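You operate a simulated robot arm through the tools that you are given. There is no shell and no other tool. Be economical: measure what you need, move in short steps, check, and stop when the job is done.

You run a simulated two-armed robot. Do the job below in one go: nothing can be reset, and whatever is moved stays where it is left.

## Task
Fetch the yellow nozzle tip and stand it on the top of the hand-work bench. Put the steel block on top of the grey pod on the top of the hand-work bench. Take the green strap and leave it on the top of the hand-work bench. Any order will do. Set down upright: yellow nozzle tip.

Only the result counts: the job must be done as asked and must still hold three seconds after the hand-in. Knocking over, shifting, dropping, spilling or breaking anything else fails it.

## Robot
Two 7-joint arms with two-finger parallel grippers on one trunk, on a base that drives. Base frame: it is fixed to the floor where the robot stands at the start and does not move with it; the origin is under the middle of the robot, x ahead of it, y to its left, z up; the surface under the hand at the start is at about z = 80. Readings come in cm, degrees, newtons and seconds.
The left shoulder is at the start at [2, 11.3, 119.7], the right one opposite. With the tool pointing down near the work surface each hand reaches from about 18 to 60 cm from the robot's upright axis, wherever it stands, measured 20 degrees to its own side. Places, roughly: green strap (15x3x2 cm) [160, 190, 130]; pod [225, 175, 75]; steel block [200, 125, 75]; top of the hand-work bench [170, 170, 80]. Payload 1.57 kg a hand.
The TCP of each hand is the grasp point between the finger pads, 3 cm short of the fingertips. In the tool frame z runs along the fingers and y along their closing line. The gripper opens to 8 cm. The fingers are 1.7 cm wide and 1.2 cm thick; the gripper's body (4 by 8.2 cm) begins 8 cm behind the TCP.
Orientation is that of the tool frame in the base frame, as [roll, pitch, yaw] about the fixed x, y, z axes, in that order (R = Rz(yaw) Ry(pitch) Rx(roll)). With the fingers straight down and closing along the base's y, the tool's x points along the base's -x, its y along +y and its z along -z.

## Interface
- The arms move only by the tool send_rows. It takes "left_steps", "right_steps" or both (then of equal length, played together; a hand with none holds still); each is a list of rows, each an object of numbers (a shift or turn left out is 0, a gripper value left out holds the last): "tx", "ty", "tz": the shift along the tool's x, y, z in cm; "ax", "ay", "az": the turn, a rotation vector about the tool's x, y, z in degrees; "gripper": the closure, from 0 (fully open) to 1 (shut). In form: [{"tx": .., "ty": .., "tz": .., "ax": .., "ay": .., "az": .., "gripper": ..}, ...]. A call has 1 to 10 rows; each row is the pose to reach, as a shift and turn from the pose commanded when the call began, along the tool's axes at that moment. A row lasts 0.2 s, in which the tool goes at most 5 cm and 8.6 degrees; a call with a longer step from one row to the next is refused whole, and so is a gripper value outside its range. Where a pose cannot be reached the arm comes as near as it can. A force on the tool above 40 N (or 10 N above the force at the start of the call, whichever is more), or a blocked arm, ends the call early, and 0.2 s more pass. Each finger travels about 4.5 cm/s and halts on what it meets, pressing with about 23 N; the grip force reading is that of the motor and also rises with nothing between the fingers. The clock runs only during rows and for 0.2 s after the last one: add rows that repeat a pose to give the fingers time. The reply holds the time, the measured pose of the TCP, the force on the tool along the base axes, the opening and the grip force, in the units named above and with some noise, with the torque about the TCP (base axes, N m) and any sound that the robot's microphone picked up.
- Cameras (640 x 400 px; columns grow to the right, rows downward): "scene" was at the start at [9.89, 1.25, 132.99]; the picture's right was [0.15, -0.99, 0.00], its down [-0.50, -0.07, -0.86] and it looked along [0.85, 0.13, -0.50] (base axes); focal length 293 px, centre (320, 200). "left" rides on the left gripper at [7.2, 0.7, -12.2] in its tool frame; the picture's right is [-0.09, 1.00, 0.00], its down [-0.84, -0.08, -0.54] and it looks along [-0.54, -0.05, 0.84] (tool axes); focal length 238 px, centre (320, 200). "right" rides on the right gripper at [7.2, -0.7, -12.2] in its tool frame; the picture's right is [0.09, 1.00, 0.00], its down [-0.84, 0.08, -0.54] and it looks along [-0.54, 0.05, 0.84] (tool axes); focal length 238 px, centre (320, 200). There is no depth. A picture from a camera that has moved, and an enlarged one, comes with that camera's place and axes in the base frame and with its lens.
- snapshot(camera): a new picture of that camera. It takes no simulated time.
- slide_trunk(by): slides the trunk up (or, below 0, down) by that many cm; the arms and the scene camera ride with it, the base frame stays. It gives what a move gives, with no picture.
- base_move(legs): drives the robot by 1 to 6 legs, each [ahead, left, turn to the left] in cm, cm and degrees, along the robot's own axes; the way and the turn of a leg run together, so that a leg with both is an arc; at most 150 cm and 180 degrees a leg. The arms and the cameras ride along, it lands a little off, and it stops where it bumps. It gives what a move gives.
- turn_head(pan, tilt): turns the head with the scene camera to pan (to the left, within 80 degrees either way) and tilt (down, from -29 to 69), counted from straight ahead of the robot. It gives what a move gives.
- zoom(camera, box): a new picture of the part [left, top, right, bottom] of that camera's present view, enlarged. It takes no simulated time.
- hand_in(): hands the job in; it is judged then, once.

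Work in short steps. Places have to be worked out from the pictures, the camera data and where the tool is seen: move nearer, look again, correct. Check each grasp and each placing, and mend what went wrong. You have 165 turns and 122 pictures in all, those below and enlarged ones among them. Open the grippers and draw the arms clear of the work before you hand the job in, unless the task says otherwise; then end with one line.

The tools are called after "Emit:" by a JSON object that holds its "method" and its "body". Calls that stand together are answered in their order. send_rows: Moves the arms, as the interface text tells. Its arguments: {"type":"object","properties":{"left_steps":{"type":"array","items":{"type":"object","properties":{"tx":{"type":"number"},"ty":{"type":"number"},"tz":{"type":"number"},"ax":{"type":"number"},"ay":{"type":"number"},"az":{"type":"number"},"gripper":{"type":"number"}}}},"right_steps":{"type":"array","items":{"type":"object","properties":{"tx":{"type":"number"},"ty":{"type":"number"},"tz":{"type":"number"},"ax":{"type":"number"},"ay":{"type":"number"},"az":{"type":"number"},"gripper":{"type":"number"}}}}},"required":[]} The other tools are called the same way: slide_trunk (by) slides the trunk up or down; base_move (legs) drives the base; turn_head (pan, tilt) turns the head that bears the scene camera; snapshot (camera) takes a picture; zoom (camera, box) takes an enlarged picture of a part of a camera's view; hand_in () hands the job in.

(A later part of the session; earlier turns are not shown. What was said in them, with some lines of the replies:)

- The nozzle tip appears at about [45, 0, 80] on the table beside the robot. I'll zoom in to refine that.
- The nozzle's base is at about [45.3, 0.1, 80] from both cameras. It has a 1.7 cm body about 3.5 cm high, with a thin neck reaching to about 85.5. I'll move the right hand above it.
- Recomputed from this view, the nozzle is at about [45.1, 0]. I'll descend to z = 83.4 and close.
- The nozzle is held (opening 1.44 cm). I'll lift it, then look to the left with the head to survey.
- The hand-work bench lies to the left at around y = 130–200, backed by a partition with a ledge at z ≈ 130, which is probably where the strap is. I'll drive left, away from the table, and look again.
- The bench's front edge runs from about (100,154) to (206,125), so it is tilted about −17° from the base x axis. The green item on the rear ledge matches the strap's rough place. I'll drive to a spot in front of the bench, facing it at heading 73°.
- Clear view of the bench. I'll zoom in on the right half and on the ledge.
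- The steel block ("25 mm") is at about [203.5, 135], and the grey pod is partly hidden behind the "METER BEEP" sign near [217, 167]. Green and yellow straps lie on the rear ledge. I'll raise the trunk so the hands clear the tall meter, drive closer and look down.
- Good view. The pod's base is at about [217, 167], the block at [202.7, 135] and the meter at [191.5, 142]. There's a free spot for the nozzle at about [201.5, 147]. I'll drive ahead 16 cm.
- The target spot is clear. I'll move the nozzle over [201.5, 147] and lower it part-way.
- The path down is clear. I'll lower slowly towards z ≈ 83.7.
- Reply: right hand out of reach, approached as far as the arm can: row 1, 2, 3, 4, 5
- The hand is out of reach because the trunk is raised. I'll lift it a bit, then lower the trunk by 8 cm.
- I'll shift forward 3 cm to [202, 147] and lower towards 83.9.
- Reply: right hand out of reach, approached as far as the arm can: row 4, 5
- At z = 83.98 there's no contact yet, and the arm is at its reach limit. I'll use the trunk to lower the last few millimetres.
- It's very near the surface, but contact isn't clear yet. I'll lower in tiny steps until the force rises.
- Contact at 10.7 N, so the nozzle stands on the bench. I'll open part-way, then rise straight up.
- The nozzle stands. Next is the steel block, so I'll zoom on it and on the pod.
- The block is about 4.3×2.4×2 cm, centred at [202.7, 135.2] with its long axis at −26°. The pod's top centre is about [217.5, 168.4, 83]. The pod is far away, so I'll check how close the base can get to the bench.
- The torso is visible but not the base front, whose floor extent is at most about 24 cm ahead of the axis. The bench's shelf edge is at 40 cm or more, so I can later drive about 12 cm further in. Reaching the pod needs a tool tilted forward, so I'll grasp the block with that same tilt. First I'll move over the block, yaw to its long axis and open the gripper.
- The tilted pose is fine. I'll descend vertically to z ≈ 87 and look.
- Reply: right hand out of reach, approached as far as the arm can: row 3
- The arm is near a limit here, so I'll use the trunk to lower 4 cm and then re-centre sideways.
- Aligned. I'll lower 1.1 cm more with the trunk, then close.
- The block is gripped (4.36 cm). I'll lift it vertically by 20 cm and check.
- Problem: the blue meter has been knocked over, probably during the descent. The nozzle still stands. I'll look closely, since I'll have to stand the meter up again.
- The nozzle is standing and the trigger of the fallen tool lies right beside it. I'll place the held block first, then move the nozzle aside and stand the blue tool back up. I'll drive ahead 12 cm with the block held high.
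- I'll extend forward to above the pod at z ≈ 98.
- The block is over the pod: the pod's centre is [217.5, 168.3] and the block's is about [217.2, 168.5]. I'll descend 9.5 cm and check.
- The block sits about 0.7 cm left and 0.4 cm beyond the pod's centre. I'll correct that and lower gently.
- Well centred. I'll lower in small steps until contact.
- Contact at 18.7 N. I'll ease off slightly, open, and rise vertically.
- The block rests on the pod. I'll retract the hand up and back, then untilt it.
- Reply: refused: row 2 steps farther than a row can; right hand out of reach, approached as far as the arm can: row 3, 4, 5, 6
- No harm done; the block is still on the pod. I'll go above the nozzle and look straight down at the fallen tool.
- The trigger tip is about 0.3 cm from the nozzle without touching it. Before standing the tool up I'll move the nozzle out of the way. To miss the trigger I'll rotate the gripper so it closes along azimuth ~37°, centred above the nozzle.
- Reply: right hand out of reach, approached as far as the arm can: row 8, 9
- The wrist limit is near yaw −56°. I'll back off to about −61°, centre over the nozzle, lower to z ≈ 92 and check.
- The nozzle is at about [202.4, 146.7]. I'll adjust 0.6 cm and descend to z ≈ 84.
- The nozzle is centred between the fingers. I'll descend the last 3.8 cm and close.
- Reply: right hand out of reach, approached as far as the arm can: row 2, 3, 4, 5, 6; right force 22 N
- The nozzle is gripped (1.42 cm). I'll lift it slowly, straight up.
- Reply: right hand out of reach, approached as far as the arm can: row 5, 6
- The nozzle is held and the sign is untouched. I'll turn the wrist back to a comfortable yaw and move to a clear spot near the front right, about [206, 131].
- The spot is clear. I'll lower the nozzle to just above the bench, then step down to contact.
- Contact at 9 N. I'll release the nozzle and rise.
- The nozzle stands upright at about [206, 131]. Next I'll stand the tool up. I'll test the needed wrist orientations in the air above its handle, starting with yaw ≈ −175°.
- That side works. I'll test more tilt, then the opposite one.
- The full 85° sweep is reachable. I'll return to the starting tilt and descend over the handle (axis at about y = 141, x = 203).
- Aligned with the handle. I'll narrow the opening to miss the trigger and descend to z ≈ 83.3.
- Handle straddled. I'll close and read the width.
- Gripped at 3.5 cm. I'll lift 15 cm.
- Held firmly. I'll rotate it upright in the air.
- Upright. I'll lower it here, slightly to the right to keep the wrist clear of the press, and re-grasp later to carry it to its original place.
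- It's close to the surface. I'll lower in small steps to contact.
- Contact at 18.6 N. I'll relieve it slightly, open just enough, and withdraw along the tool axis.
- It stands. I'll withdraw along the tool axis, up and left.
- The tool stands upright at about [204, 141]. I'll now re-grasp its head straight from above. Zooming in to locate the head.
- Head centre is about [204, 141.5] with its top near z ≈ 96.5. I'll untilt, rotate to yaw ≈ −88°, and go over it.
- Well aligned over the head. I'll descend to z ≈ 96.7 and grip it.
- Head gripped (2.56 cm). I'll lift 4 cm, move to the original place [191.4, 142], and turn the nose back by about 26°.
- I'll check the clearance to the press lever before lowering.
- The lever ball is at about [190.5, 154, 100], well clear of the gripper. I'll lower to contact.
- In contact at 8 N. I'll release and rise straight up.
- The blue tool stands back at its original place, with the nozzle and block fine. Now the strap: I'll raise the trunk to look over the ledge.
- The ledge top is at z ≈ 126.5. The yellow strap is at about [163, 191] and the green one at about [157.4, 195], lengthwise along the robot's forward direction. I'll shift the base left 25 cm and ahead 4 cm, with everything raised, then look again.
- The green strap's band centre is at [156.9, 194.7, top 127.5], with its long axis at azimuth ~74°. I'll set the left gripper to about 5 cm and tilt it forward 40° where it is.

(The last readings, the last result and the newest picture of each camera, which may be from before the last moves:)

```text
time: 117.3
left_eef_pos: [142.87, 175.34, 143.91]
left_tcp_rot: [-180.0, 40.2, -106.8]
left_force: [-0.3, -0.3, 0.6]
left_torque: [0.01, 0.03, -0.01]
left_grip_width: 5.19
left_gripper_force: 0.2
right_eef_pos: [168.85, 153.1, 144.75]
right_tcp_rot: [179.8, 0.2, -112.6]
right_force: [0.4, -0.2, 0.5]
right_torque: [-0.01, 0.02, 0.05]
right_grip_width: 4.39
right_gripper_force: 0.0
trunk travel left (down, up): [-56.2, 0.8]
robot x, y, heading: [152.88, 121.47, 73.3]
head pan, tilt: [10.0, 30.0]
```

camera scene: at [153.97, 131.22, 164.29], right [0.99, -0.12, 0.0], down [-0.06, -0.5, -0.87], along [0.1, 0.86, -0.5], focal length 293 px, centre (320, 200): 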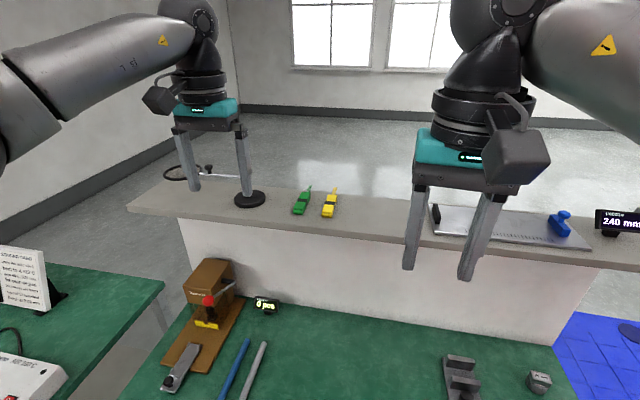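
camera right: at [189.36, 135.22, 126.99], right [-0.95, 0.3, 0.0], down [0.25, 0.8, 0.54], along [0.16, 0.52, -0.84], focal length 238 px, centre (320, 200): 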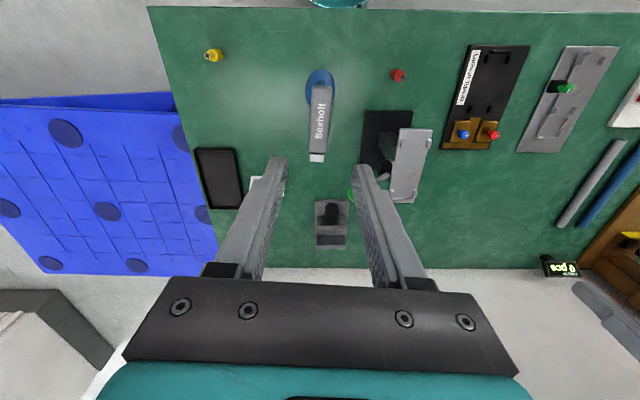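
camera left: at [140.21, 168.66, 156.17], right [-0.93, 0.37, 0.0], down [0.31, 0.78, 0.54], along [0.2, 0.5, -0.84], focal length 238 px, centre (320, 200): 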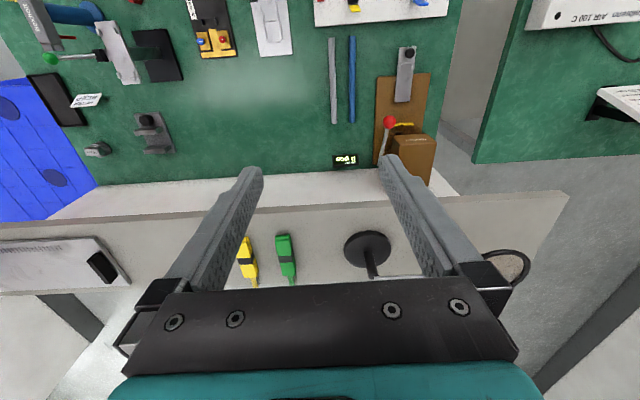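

I'll move laterally, then forward to a point above the strap at z ≈ 138.

Emit:
{"method": "send_rows", "body": {"left_steps": [{"ty": -4}, {"ty": -7.9}, {"ty": -7.9, "tx": -3.2, "tz": 2.7}, {"ty": -7.9, "tx": -6.4, "tz": 5.4}, {"ty": -7.9, "tx": -9.6, "tz": 8.1}, {"ty": -7.9, "tx": -12.8, "tz": 10.8}, {"ty": -7.9, "tx": -15.9, "tz": 13.4}, {"ty": -7.9, "tx": -13.9, "tz": 15.7}, {"ty": -7.9, "tx": -12, "tz": 18}, {"ty": -7.9, "tx": -12, "tz": 18}]}}

Emit:
{"method": "snapshot", "body": {"camera": "left"}}

Emit:
{"method": "snapshot", "body": {"camera": "scene"}}

```text
time: 119.5
left_eef_pos: [156.66, 192.97, 137.82]
left_tcp_rot: [180.0, 40.1, -106.7]
left_force: [0.4, -0.6, 0.4]
left_torque: [0.02, 0.0, -0.01]
left_grip_width: 5.2
left_gripper_force: 0.0
right_eef_pos: [168.83, 153.05, 144.8]
right_tcp_rot: [179.7, 0.2, -112.7]
right_force: [-0.2, 0.1, -0.1]
right_torque: [-0.02, 0.0, -0.01]
right_grip_width: 4.4
right_gripper_force: 0.1
trunk travel left (down, up): [-56.2, 0.8]
robot x, y, heading: [152.5, 121.34, 73.4]
head pan, tilt: [10.0, 30.0]
```

```text
32 pictures are left
camera left: at [152.14, 180.33, 142.6], right [-0.93, 0.35, 0.06], down [0.16, 0.26, 0.95], along [0.32, 0.9, -0.3], focal length 238 px, centre (320, 200)
```

left: 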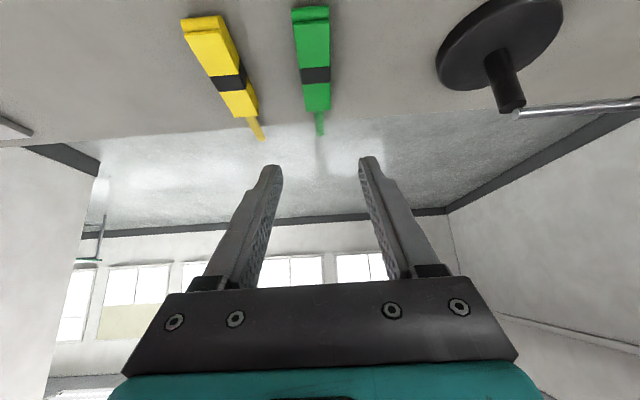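

```text
31 pictures are left
camera scene: at [153.98, 131.25, 164.29], right [0.99, -0.12, 0.0], down [-0.06, -0.5, -0.87], along [0.1, 0.86, -0.5], focal length 293 px, centre (320, 200)
```

scene: 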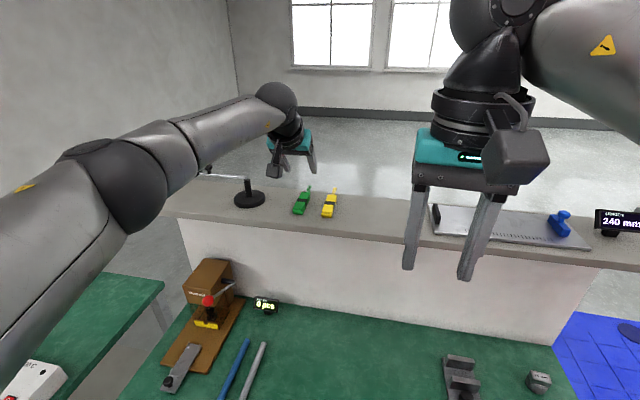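

The band's position agrees at [156.9, 194.6]. I'll descend 7.8 cm and check.

Emit:
{"method": "send_rows", "body": {"left_steps": [{"tx": 2.2, "tz": 2.6, "ty": 0.2}, {"tx": 4.0, "tz": 4.7, "ty": 0.2}, {"tx": 5.0, "tz": 6.0, "ty": 0.2}, {"tx": 5.0, "tz": 6.0, "ty": 0.2}]}}

Emit:
{"method": "snapshot", "body": {"camera": "left"}}

```text
time: 120.5
left_eef_pos: [156.32, 192.93, 130.2]
left_tcp_rot: [-180.0, 40.0, -106.7]
left_force: [0.0, 0.4, -0.2]
left_torque: [0.0, 0.0, -0.02]
left_grip_width: 5.2
left_gripper_force: 0.1
right_eef_pos: [168.89, 152.9, 144.81]
right_tcp_rot: [179.7, 0.2, -112.6]
right_force: [1.5, -0.3, 0.6]
right_torque: [-0.01, 0.01, 0.02]
right_grip_width: 4.41
right_gripper_force: 0.1
trunk travel left (down, up): [-56.2, 0.8]
robot x, y, heading: [152.55, 121.5, 73.3]
head pan, tilt: [10.0, 30.0]
```

```text
30 pictures are left
camera left: at [151.82, 180.41, 134.8], right [-0.93, 0.35, 0.06], down [0.16, 0.26, 0.95], along [0.32, 0.9, -0.3], focal length 238 px, centre (320, 200)
```

left: 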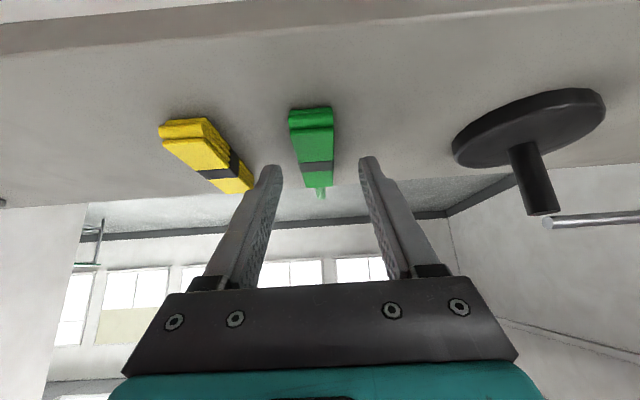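

Aligned. I'll go down 1.3 cm more and close.

Emit:
{"method": "send_rows", "body": {"left_steps": [{"tx": 0.45, "tz": 0.5}, {"tx": 0.85, "tz": 1.0}, {"tx": 0.85, "tz": 1.0}, {"tx": 0.85, "tz": 1.0, "gripper": 0.7}, {"tx": 0.85, "tz": 1.0, "gripper": 1}, {"tx": 0.85, "tz": 1.0, "gripper": 1}, {"tx": 0.85, "tz": 1.0, "gripper": 1}]}}

Emit:
{"method": "snapshot", "body": {"camera": "left"}}

```text
time: 122.1
left_eef_pos: [156.15, 193.04, 128.86]
left_tcp_rot: [-180.0, 40.1, -106.7]
left_force: [0.3, 0.9, 2.7]
left_torque: [0.02, 0.02, 0.01]
left_grip_width: 2.32
left_gripper_force: 22.6
right_eef_pos: [168.87, 152.91, 144.82]
right_tcp_rot: [179.9, 0.1, -112.7]
right_force: [-0.2, 0.0, -1.0]
right_torque: [0.02, -0.02, 0.03]
right_grip_width: 4.38
right_gripper_force: 0.0
trunk travel left (down, up): [-56.2, 0.8]
robot x, y, heading: [152.4, 121.27, 73.6]
head pan, tilt: [10.0, 30.0]
```

```text
29 pictures are left
camera left: at [151.75, 180.45, 133.55], right [-0.93, 0.35, 0.06], down [0.16, 0.26, 0.95], along [0.32, 0.9, -0.3], focal length 238 px, centre (320, 200)
```

left: 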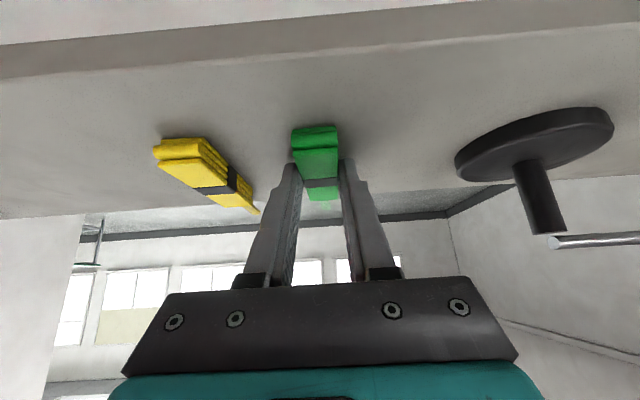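

Gripped at 2.3 cm. I'll lift.

Emit:
{"method": "send_rows", "body": {"left_steps": [{"tx": -1, "tz": -1.2}, {"tx": -3, "tz": -3.6}, {"tx": -5.5, "tz": -6.6}, {"tx": -7.7, "tz": -9.2}, {"tx": -7.7, "tz": -9.2}]}}

Emit:
{"method": "snapshot", "body": {"camera": "left"}}

```text
time: 123.3
left_eef_pos: [156.2, 193.12, 140.91]
left_tcp_rot: [-180.0, 40.0, -106.7]
left_force: [-0.2, 0.0, -0.6]
left_torque: [-0.02, 0.01, 0.01]
left_grip_width: 2.33
left_gripper_force: 23.5
right_eef_pos: [168.8, 152.97, 144.77]
right_tcp_rot: [179.8, 0.2, -112.7]
right_force: [-0.4, -0.3, 0.4]
right_torque: [0.03, -0.01, 0.02]
right_grip_width: 4.4
right_gripper_force: 0.0
trunk travel left (down, up): [-56.2, 0.8]
robot x, y, heading: [153.0, 121.56, 73.3]
head pan, tilt: [10.0, 30.0]
```

```text
28 pictures are left
camera left: at [151.84, 180.47, 145.6], right [-0.93, 0.35, 0.06], down [0.16, 0.26, 0.95], along [0.32, 0.9, -0.3], focal length 238 px, centre (320, 200)
```

left: 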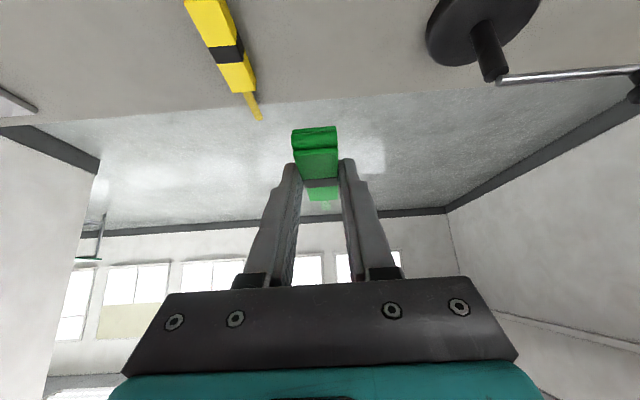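

The strap is held clear of the ledge. I'll pull it straight back 19 cm, then sideways over the free part of the bench.

Emit:
{"method": "send_rows", "body": {"left_steps": [{"tx": 3.6, "tz": -3.0}, {"tx": 7.2, "tz": -6.1}, {"tx": 10.8, "tz": -9.1}, {"tx": 14.4, "tz": -12.2}, {"tx": 14.4, "tz": -12.2, "ty": -4.5}, {"tx": 14.4, "tz": -12.2, "ty": -9}, {"tx": 14.4, "tz": -12.2, "ty": -9}]}}

Emit:
{"method": "turn_head", "body": {"pan": 10, "tilt": 55}}

Emit:
{"method": "snapshot", "body": {"camera": "scene"}}

```text
time: 124.9
left_eef_pos: [159.18, 172.48, 140.78]
left_tcp_rot: [-179.9, 40.0, -106.6]
left_force: [0.1, -0.4, -0.1]
left_torque: [-0.01, -0.02, -0.02]
left_grip_width: 2.29
left_gripper_force: 22.9
right_eef_pos: [168.68, 153.04, 144.79]
right_tcp_rot: [179.8, 0.1, -112.7]
right_force: [-0.3, -0.2, -0.1]
right_torque: [-0.03, -0.03, -0.01]
right_grip_width: 4.39
right_gripper_force: 0.0
trunk travel left (down, up): [-56.2, 0.8]
robot x, y, heading: [152.42, 121.48, 73.3]
head pan, tilt: [10.0, 30.0]
```

```text
time: 125.8
left_eef_pos: [159.39, 172.47, 140.81]
left_tcp_rot: [-180.0, 40.0, -106.7]
left_force: [-0.4, -0.2, 0.0]
left_torque: [-0.02, 0.02, 0.0]
left_grip_width: 2.28
left_gripper_force: 22.9
right_eef_pos: [168.83, 153.07, 144.79]
right_tcp_rot: [179.7, 0.2, -112.7]
right_force: [0.1, 0.8, 0.6]
right_torque: [-0.01, 0.04, -0.01]
right_grip_width: 4.38
right_gripper_force: 0.1
trunk travel left (down, up): [-56.2, 0.8]
robot x, y, heading: [152.37, 121.01, 73.4]
head pan, tilt: [10.0, 55.0]
```

```text
27 pictures are left
camera scene: at [153.76, 129.46, 160.69], right [0.99, -0.12, 0.0], down [-0.1, -0.81, -0.57], along [0.07, 0.57, -0.82], focal length 293 px, centre (320, 200)
```

scene: 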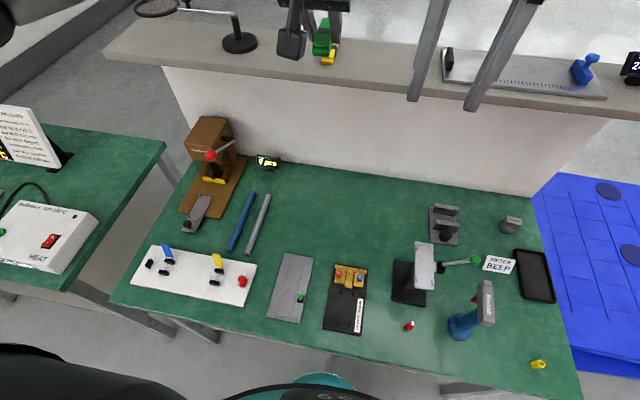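

Everything stands as it should. The area around [161, 177] is free. I'll move 3 cm forward and bring the trunk down 30 cm.

Emit:
{"method": "send_rows", "body": {"left_steps": [{"tx": -1.2, "tz": 1.0}, {"tx": -2.3, "tz": 1.9}, {"tx": -2.3, "tz": 1.9}]}}

Emit:
{"method": "slide_trunk", "body": {"by": -30}}

Emit:
{"method": "snapshot", "body": {"camera": "scene"}}

```text
time: 126.6
left_eef_pos: [160.2, 175.12, 140.87]
left_tcp_rot: [180.0, 40.0, -106.7]
left_force: [-0.4, -0.3, -1.0]
left_torque: [0.0, 0.01, -0.01]
left_grip_width: 2.3
left_gripper_force: 22.8
right_eef_pos: [168.8, 153.03, 144.79]
right_tcp_rot: [179.8, 0.2, -112.7]
right_force: [-0.3, 0.6, 0.0]
right_torque: [0.03, 0.0, 0.02]
right_grip_width: 4.43
right_gripper_force: 0.0
trunk travel left (down, up): [-56.2, 0.8]
robot x, y, heading: [152.62, 121.46, 73.3]
head pan, tilt: [10.0, 55.0]
```

```text
time: 129.6
left_eef_pos: [160.17, 175.24, 111.04]
left_tcp_rot: [-179.9, 40.0, -106.6]
left_force: [-0.3, 0.0, 0.1]
left_torque: [-0.03, -0.02, -0.01]
left_grip_width: 2.32
left_gripper_force: 22.9
right_eef_pos: [168.87, 153.09, 114.84]
right_tcp_rot: [179.8, 0.2, -112.7]
right_force: [0.4, -0.8, -0.4]
right_torque: [-0.02, -0.01, 0.0]
right_grip_width: 4.39
right_gripper_force: 0.0
trunk travel left (down, up): [-26.2, 30.8]
robot x, y, heading: [152.53, 121.56, 73.3]
head pan, tilt: [10.0, 55.0]
```

```text
26 pictures are left
camera scene: at [153.78, 129.46, 130.69], right [0.99, -0.12, 0.0], down [-0.1, -0.81, -0.57], along [0.07, 0.57, -0.82], focal length 293 px, centre (320, 200)
```

scene: 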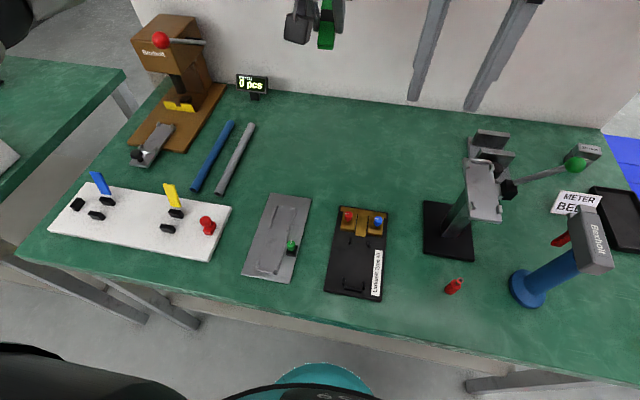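

The bench target is clear. To give the left arm room I'll move the right hand 10 cm to the right and up, then lower the strap.

Emit:
{"method": "send_rows", "body": {"right_steps": [{"tz": -4}, {"tz": -6, "ty": -3}, {"tz": -6, "ty": -7}, {"tz": -6, "ty": -10}]}}

Emit:
{"method": "send_rows", "body": {"left_steps": [{"tx": 3.0, "tz": 3.6}, {"tx": 6.0, "tz": 7.2}, {"tx": 9.0, "tz": 10.8}, {"tx": 12.0, "tz": 14.3}, {"tx": 15.2, "tz": 18.0}, {"tx": 15.2, "tz": 18.0}]}}

Emit:
{"method": "snapshot", "body": {"camera": "left"}}

Emit:
{"method": "snapshot", "body": {"camera": "scene"}}

```text
time: 130.6
left_eef_pos: [160.28, 175.35, 110.87]
left_tcp_rot: [-179.9, 40.1, -106.7]
left_force: [0.7, 0.4, -0.2]
left_torque: [-0.01, 0.01, -0.01]
left_grip_width: 2.28
left_gripper_force: 23.2
right_eef_pos: [178.19, 148.9, 120.74]
right_tcp_rot: [179.7, 0.2, -112.6]
right_force: [0.1, -0.7, 0.1]
right_torque: [0.05, 0.02, -0.02]
right_grip_width: 4.38
right_gripper_force: 0.0
trunk travel left (down, up): [-26.2, 30.8]
robot x, y, heading: [152.67, 121.49, 73.6]
head pan, tilt: [10.0, 55.0]
```

```text
time: 132.0
left_eef_pos: [160.17, 175.23, 87.37]
left_tcp_rot: [-180.0, 40.1, -106.8]
left_force: [0.2, 0.5, -1.0]
left_torque: [0.0, 0.0, -0.01]
left_grip_width: 2.34
left_gripper_force: 22.6
right_eef_pos: [178.1, 149.07, 120.7]
right_tcp_rot: [179.8, 0.2, -112.7]
right_force: [0.5, 0.4, -0.3]
right_torque: [0.0, 0.01, -0.03]
right_grip_width: 4.4
right_gripper_force: 0.1
trunk travel left (down, up): [-26.2, 30.8]
robot x, y, heading: [152.32, 121.19, 73.5]
head pan, tilt: [10.0, 55.0]
```

```text
25 pictures are left
camera left: at [155.84, 162.54, 92.08], right [-0.93, 0.35, 0.06], down [0.16, 0.26, 0.95], along [0.32, 0.9, -0.3], focal length 238 px, centre (320, 200)
```

left: 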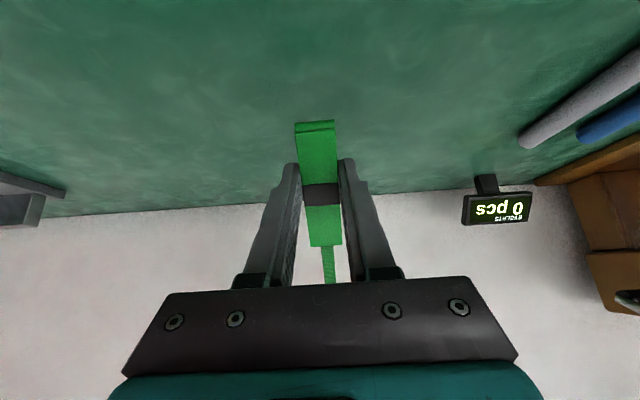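

```text
24 pictures are left
camera scene: at [153.78, 129.46, 130.69], right [0.99, -0.12, 0.0], down [-0.1, -0.81, -0.57], along [0.07, 0.57, -0.82], focal length 293 px, centre (320, 200)
```

scene: 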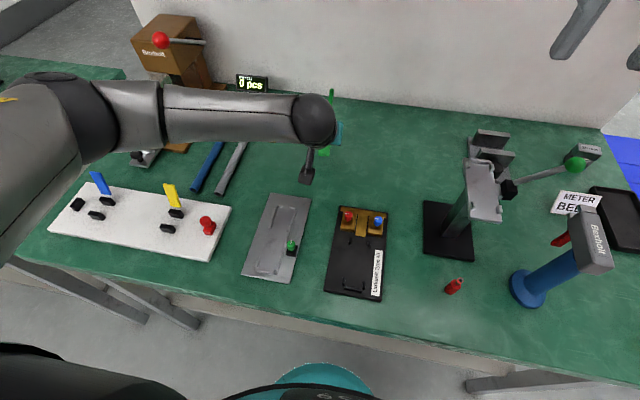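

The strap has pivoted somewhat in the grip, with its near end hanging lower. I'll lower slowly until the near end touches; the bench should level it.

Emit:
{"method": "send_rows", "body": {"left_steps": [{"tx": 0.4, "tz": 0.5}, {"tx": 0.8, "tz": 1.0}, {"tx": 1.2, "tz": 1.4}, {"tx": 1.6, "tz": 1.9}, {"tx": 1.6, "tz": 1.9}]}}

Emit:
{"method": "snapshot", "body": {"camera": "left"}}

```text
time: 133.2
left_eef_pos: [160.28, 175.21, 84.9]
left_tcp_rot: [-180.0, 40.0, -106.8]
left_force: [-0.5, 0.3, -0.5]
left_torque: [0.02, 0.02, 0.03]
left_grip_width: 2.27
left_gripper_force: 23.0
right_eef_pos: [178.13, 149.1, 120.7]
right_tcp_rot: [179.8, 0.2, -112.7]
right_force: [0.4, 0.1, 0.2]
right_torque: [0.03, -0.02, 0.01]
right_grip_width: 4.36
right_gripper_force: 0.1
trunk travel left (down, up): [-26.2, 30.8]
robot x, y, heading: [152.57, 121.28, 73.6]
head pan, tilt: [10.0, 55.0]
```

```text
23 pictures are left
camera left: at [155.81, 162.55, 89.53], right [-0.93, 0.35, 0.06], down [0.16, 0.26, 0.95], along [0.32, 0.9, -0.3], focal length 238 px, centre (320, 200)
```

left: 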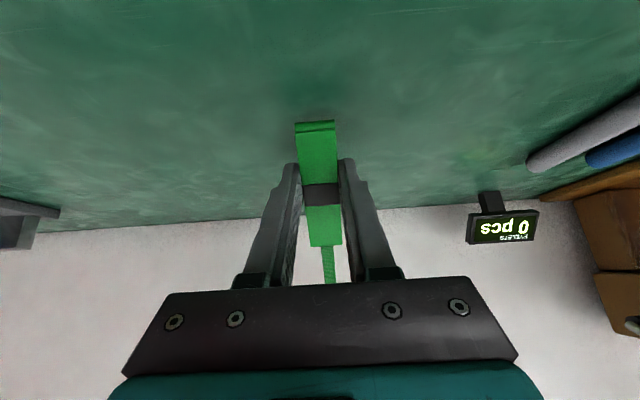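

Emit:
{"method": "send_rows", "body": {"left_steps": [{"tx": 0.3, "tz": 0.4}, {"tx": 0.6, "tz": 0.8}, {"tx": 0.9, "tz": 1.1}, {"tx": 0.9, "tz": 1.1}]}}

Emit:
{"method": "snapshot", "body": {"camera": "left"}}

```text
time: 134.2
left_eef_pos: [160.2, 175.46, 83.88]
left_tcp_rot: [-179.9, 40.6, -106.7]
left_force: [-0.1, 6.8, 18.4]
left_torque: [0.05, 0.0, -0.01]
left_grip_width: 2.31
left_gripper_force: 23.3
right_eef_pos: [178.07, 148.94, 120.81]
right_tcp_rot: [179.8, 0.2, -112.7]
right_force: [0.1, -0.2, 0.8]
right_torque: [-0.01, 0.01, 0.01]
right_grip_width: 4.41
right_gripper_force: 0.0
trunk travel left (down, up): [-26.2, 30.8]
robot x, y, heading: [152.65, 121.56, 73.3]
head pan, tilt: [10.0, 55.0]
```

```text
22 pictures are left
camera left: at [155.89, 162.78, 88.4], right [-0.93, 0.35, 0.06], down [0.15, 0.25, 0.96], along [0.32, 0.9, -0.29], focal length 238 px, centre (320, 200)
```

left: 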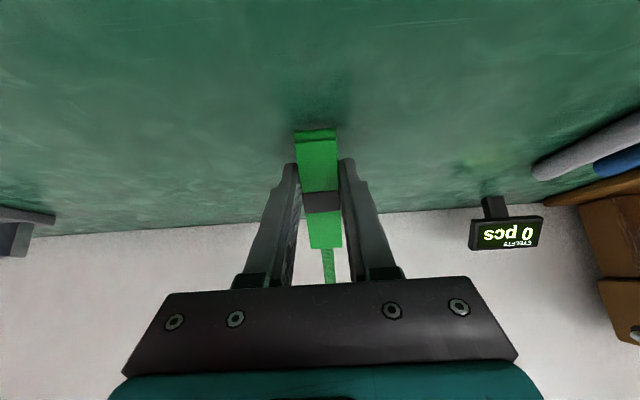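

The near end rests on the bench. I'll open gently so the far end settles, then look.

Emit:
{"method": "send_rows", "body": {"left_steps": [{"tx": -0.2, "tz": -0.25}, {"tx": -0.2, "tz": -0.25, "gripper": 0.55}, {"tx": -0.2, "tz": -0.25, "gripper": 0.35}, {"tx": -0.2, "tz": -0.25, "gripper": 0.3}, {"tx": -0.2, "tz": -0.25, "gripper": 0.3}, {"tx": -0.2, "tz": -0.25, "gripper": 0.3}]}}

Emit:
{"method": "snapshot", "body": {"camera": "left"}}

```text
time: 135.6
left_eef_pos: [160.23, 175.18, 83.76]
left_tcp_rot: [180.0, 40.0, -106.8]
left_force: [-0.1, 0.5, -0.4]
left_torque: [0.0, -0.04, 0.04]
left_grip_width: 5.57
left_gripper_force: 0.1
right_eef_pos: [178.07, 149.0, 120.75]
right_tcp_rot: [179.8, 0.2, -112.8]
right_force: [0.2, -0.2, 0.6]
right_torque: [0.0, -0.01, 0.06]
right_grip_width: 4.36
right_gripper_force: 0.1
trunk travel left (down, up): [-26.2, 30.8]
robot x, y, heading: [152.91, 121.1, 73.1]
head pan, tilt: [10.0, 55.0]
```

```text
21 pictures are left
camera left: at [155.83, 162.57, 88.48], right [-0.93, 0.35, 0.06], down [0.16, 0.26, 0.95], along [0.32, 0.9, -0.3], focal length 238 px, centre (320, 200)
```

left: 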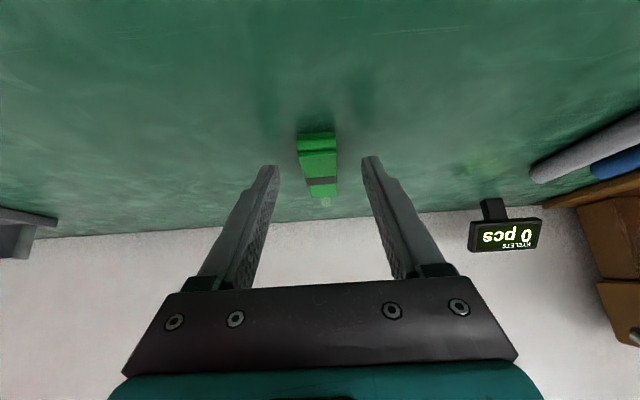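

The strap lies flat on the bench. I'll lift the left hand straight up and check the whole scene.

Emit:
{"method": "send_rows", "body": {"left_steps": [{"tx": -2, "tz": -2.4}, {"tx": -5, "tz": -6}, {"tx": -8.1, "tz": -9.7}, {"tx": -11.2, "tz": -13.4}, {"tx": -14.3, "tz": -17}, {"tx": -17.4, "tz": -20.7}, {"tx": -17.4, "tz": -20.7}]}}

Emit:
{"method": "slide_trunk", "body": {"by": 25}}

Emit:
{"method": "snapshot", "body": {"camera": "scene"}}

```text
time: 137.2
left_eef_pos: [160.32, 175.33, 110.84]
left_tcp_rot: [-179.9, 40.0, -106.8]
left_force: [-0.8, 0.3, 0.0]
left_torque: [-0.04, 0.01, 0.03]
left_grip_width: 5.61
left_gripper_force: 0.2
right_eef_pos: [178.04, 149.06, 120.72]
right_tcp_rot: [179.7, 0.3, -112.7]
right_force: [-0.3, -0.2, 0.3]
right_torque: [0.03, -0.01, 0.02]
right_grip_width: 4.43
right_gripper_force: 0.0
trunk travel left (down, up): [-26.2, 30.8]
robot x, y, heading: [152.76, 121.57, 73.2]
head pan, tilt: [10.0, 55.0]
```

```text
time: 139.8
left_eef_pos: [160.38, 175.28, 135.77]
left_tcp_rot: [-180.0, 40.0, -106.6]
left_force: [0.1, 0.0, 0.3]
left_torque: [-0.01, -0.01, 0.02]
left_grip_width: 5.61
left_gripper_force: 0.0
right_eef_pos: [177.98, 149.17, 145.72]
right_tcp_rot: [179.8, 0.2, -112.7]
right_force: [0.7, -0.1, -0.3]
right_torque: [0.02, 0.0, 0.0]
right_grip_width: 4.41
right_gripper_force: 0.0
trunk travel left (down, up): [-51.2, 5.8]
robot x, y, heading: [152.89, 121.17, 73.2]
head pan, tilt: [10.0, 55.0]
```

```text
20 pictures are left
camera scene: at [153.78, 129.47, 155.68], right [0.99, -0.12, 0.0], down [-0.1, -0.81, -0.57], along [0.07, 0.57, -0.82], focal length 293 px, centre (320, 200)
```

scene: 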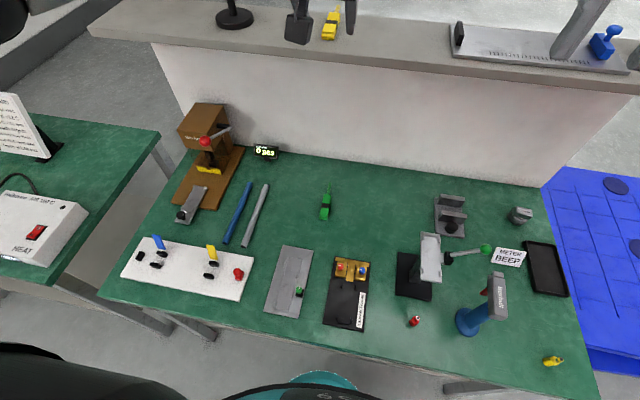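

The strap is on the bench. I'll check the right-hand side closely.

Emit:
{"method": "zoom", "body": {"camera": "scene", "box": [400, 180, 600, 380]}}

Emit:
{"method": "zoom", "body": {"camera": "scene", "box": [480, 190, 560, 240]}}

```text
2.00 times, centred on (500, 280) of scene
camera zoom: at [153.78, 129.47, 155.68], right [0.99, -0.12, 0.0], down [-0.1, -0.81, -0.57], along [0.07, 0.57, -0.82], focal length 586 px, centre (-40, 40)
```

zoom: 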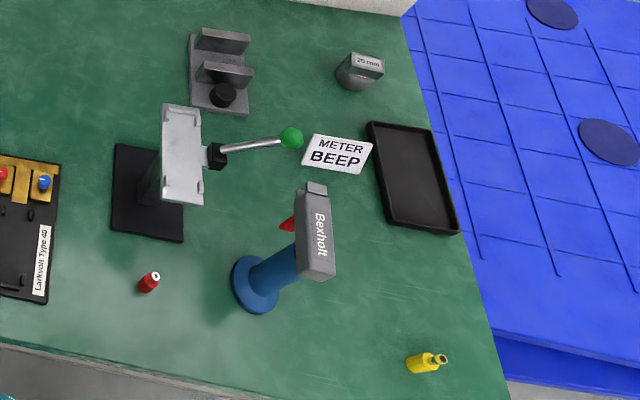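

```text
8.00 times, centred on (520, 215) of scene
camera zoom: at [153.78, 129.47, 155.68], right [0.99, -0.12, 0.0], down [-0.1, -0.81, -0.57], along [0.07, 0.57, -0.82], focal length 2342 px, centre (-1280, 80)
```

zoom: 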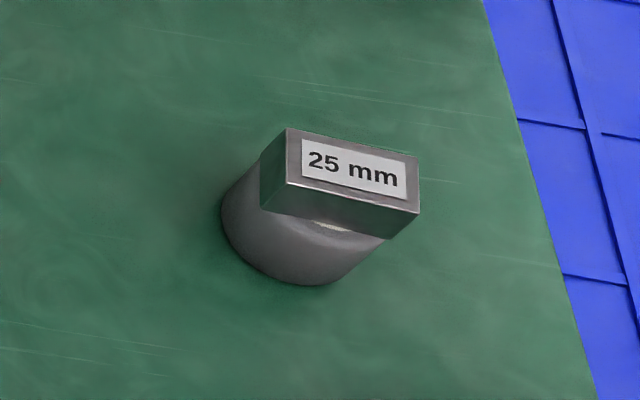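

All is in place: the nozzle is upright (it leans along the view radius, as a vertical object should), the block is on the pod, the blue tool is standing, and the strap is flat on the bench. I'll back the robot away so the arms are clear.

Emit:
{"method": "base_move", "body": {"legs": [[-35, 0, 0]]}}

Emit:
{"method": "turn_head", "body": {"pan": -10, "tilt": 40}}

Emit:
{"method": "snapshot", "body": {"camera": "scene"}}

```text
time: 142.1
left_eef_pos: [150.25, 141.88, 135.87]
left_tcp_rot: [-179.9, 40.0, -106.8]
left_force: [-0.8, -0.6, 0.1]
left_torque: [0.0, -0.03, 0.0]
left_grip_width: 5.59
left_gripper_force: 0.1
right_eef_pos: [168.12, 115.69, 145.77]
right_tcp_rot: [179.8, 0.2, -112.7]
right_force: [1.2, -0.3, 0.7]
right_torque: [-0.01, 0.01, 0.0]
right_grip_width: 4.42
right_gripper_force: 0.1
trunk travel left (down, up): [-51.2, 5.8]
robot x, y, heading: [142.8, 87.65, 73.2]
head pan, tilt: [10.0, 55.0]
```

```text
time: 142.9
left_eef_pos: [150.34, 142.06, 135.8]
left_tcp_rot: [180.0, 40.1, -106.7]
left_force: [0.9, -0.5, 0.0]
left_torque: [-0.01, -0.01, 0.01]
left_grip_width: 5.6
left_gripper_force: 0.0
right_eef_pos: [168.09, 115.74, 145.73]
right_tcp_rot: [179.8, 0.2, -112.7]
right_force: [0.3, -1.4, -0.3]
right_torque: [0.0, 0.02, 0.01]
right_grip_width: 4.37
right_gripper_force: 0.0
trunk travel left (down, up): [-51.2, 5.8]
robot x, y, heading: [142.65, 88.08, 73.3]
head pan, tilt: [-10.0, 40.0]
```

```text
17 pictures are left
camera scene: at [146.72, 96.55, 157.75], right [0.89, -0.45, 0.0], down [-0.29, -0.57, -0.77], along [0.34, 0.68, -0.64], focal length 293 px, centre (320, 200)
```

scene: 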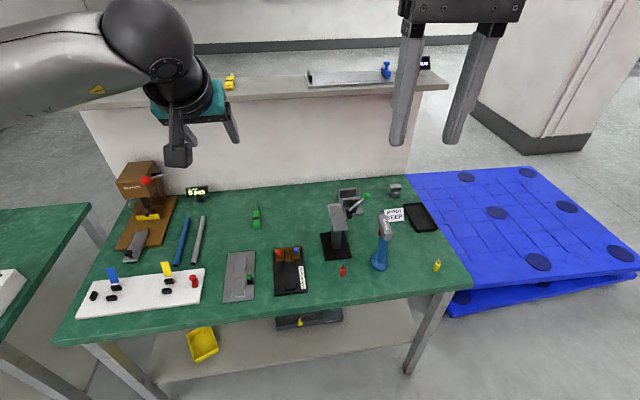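

All three items are placed, the other objects look as they did at the start, and both hands are clear. Handing in.

Emit:
{"method": "hand_in", "body": {}}

```text
The job is handed in.
```

All three items are placed on the hand-work bench: the nozzle tip stands upright, the steel block rests on the pod, and the green strap lies flat; but I knocked over the blue Bexholt tool while fetching the block, and although I stood it back up at about its original place and angle, that may still fail the job.
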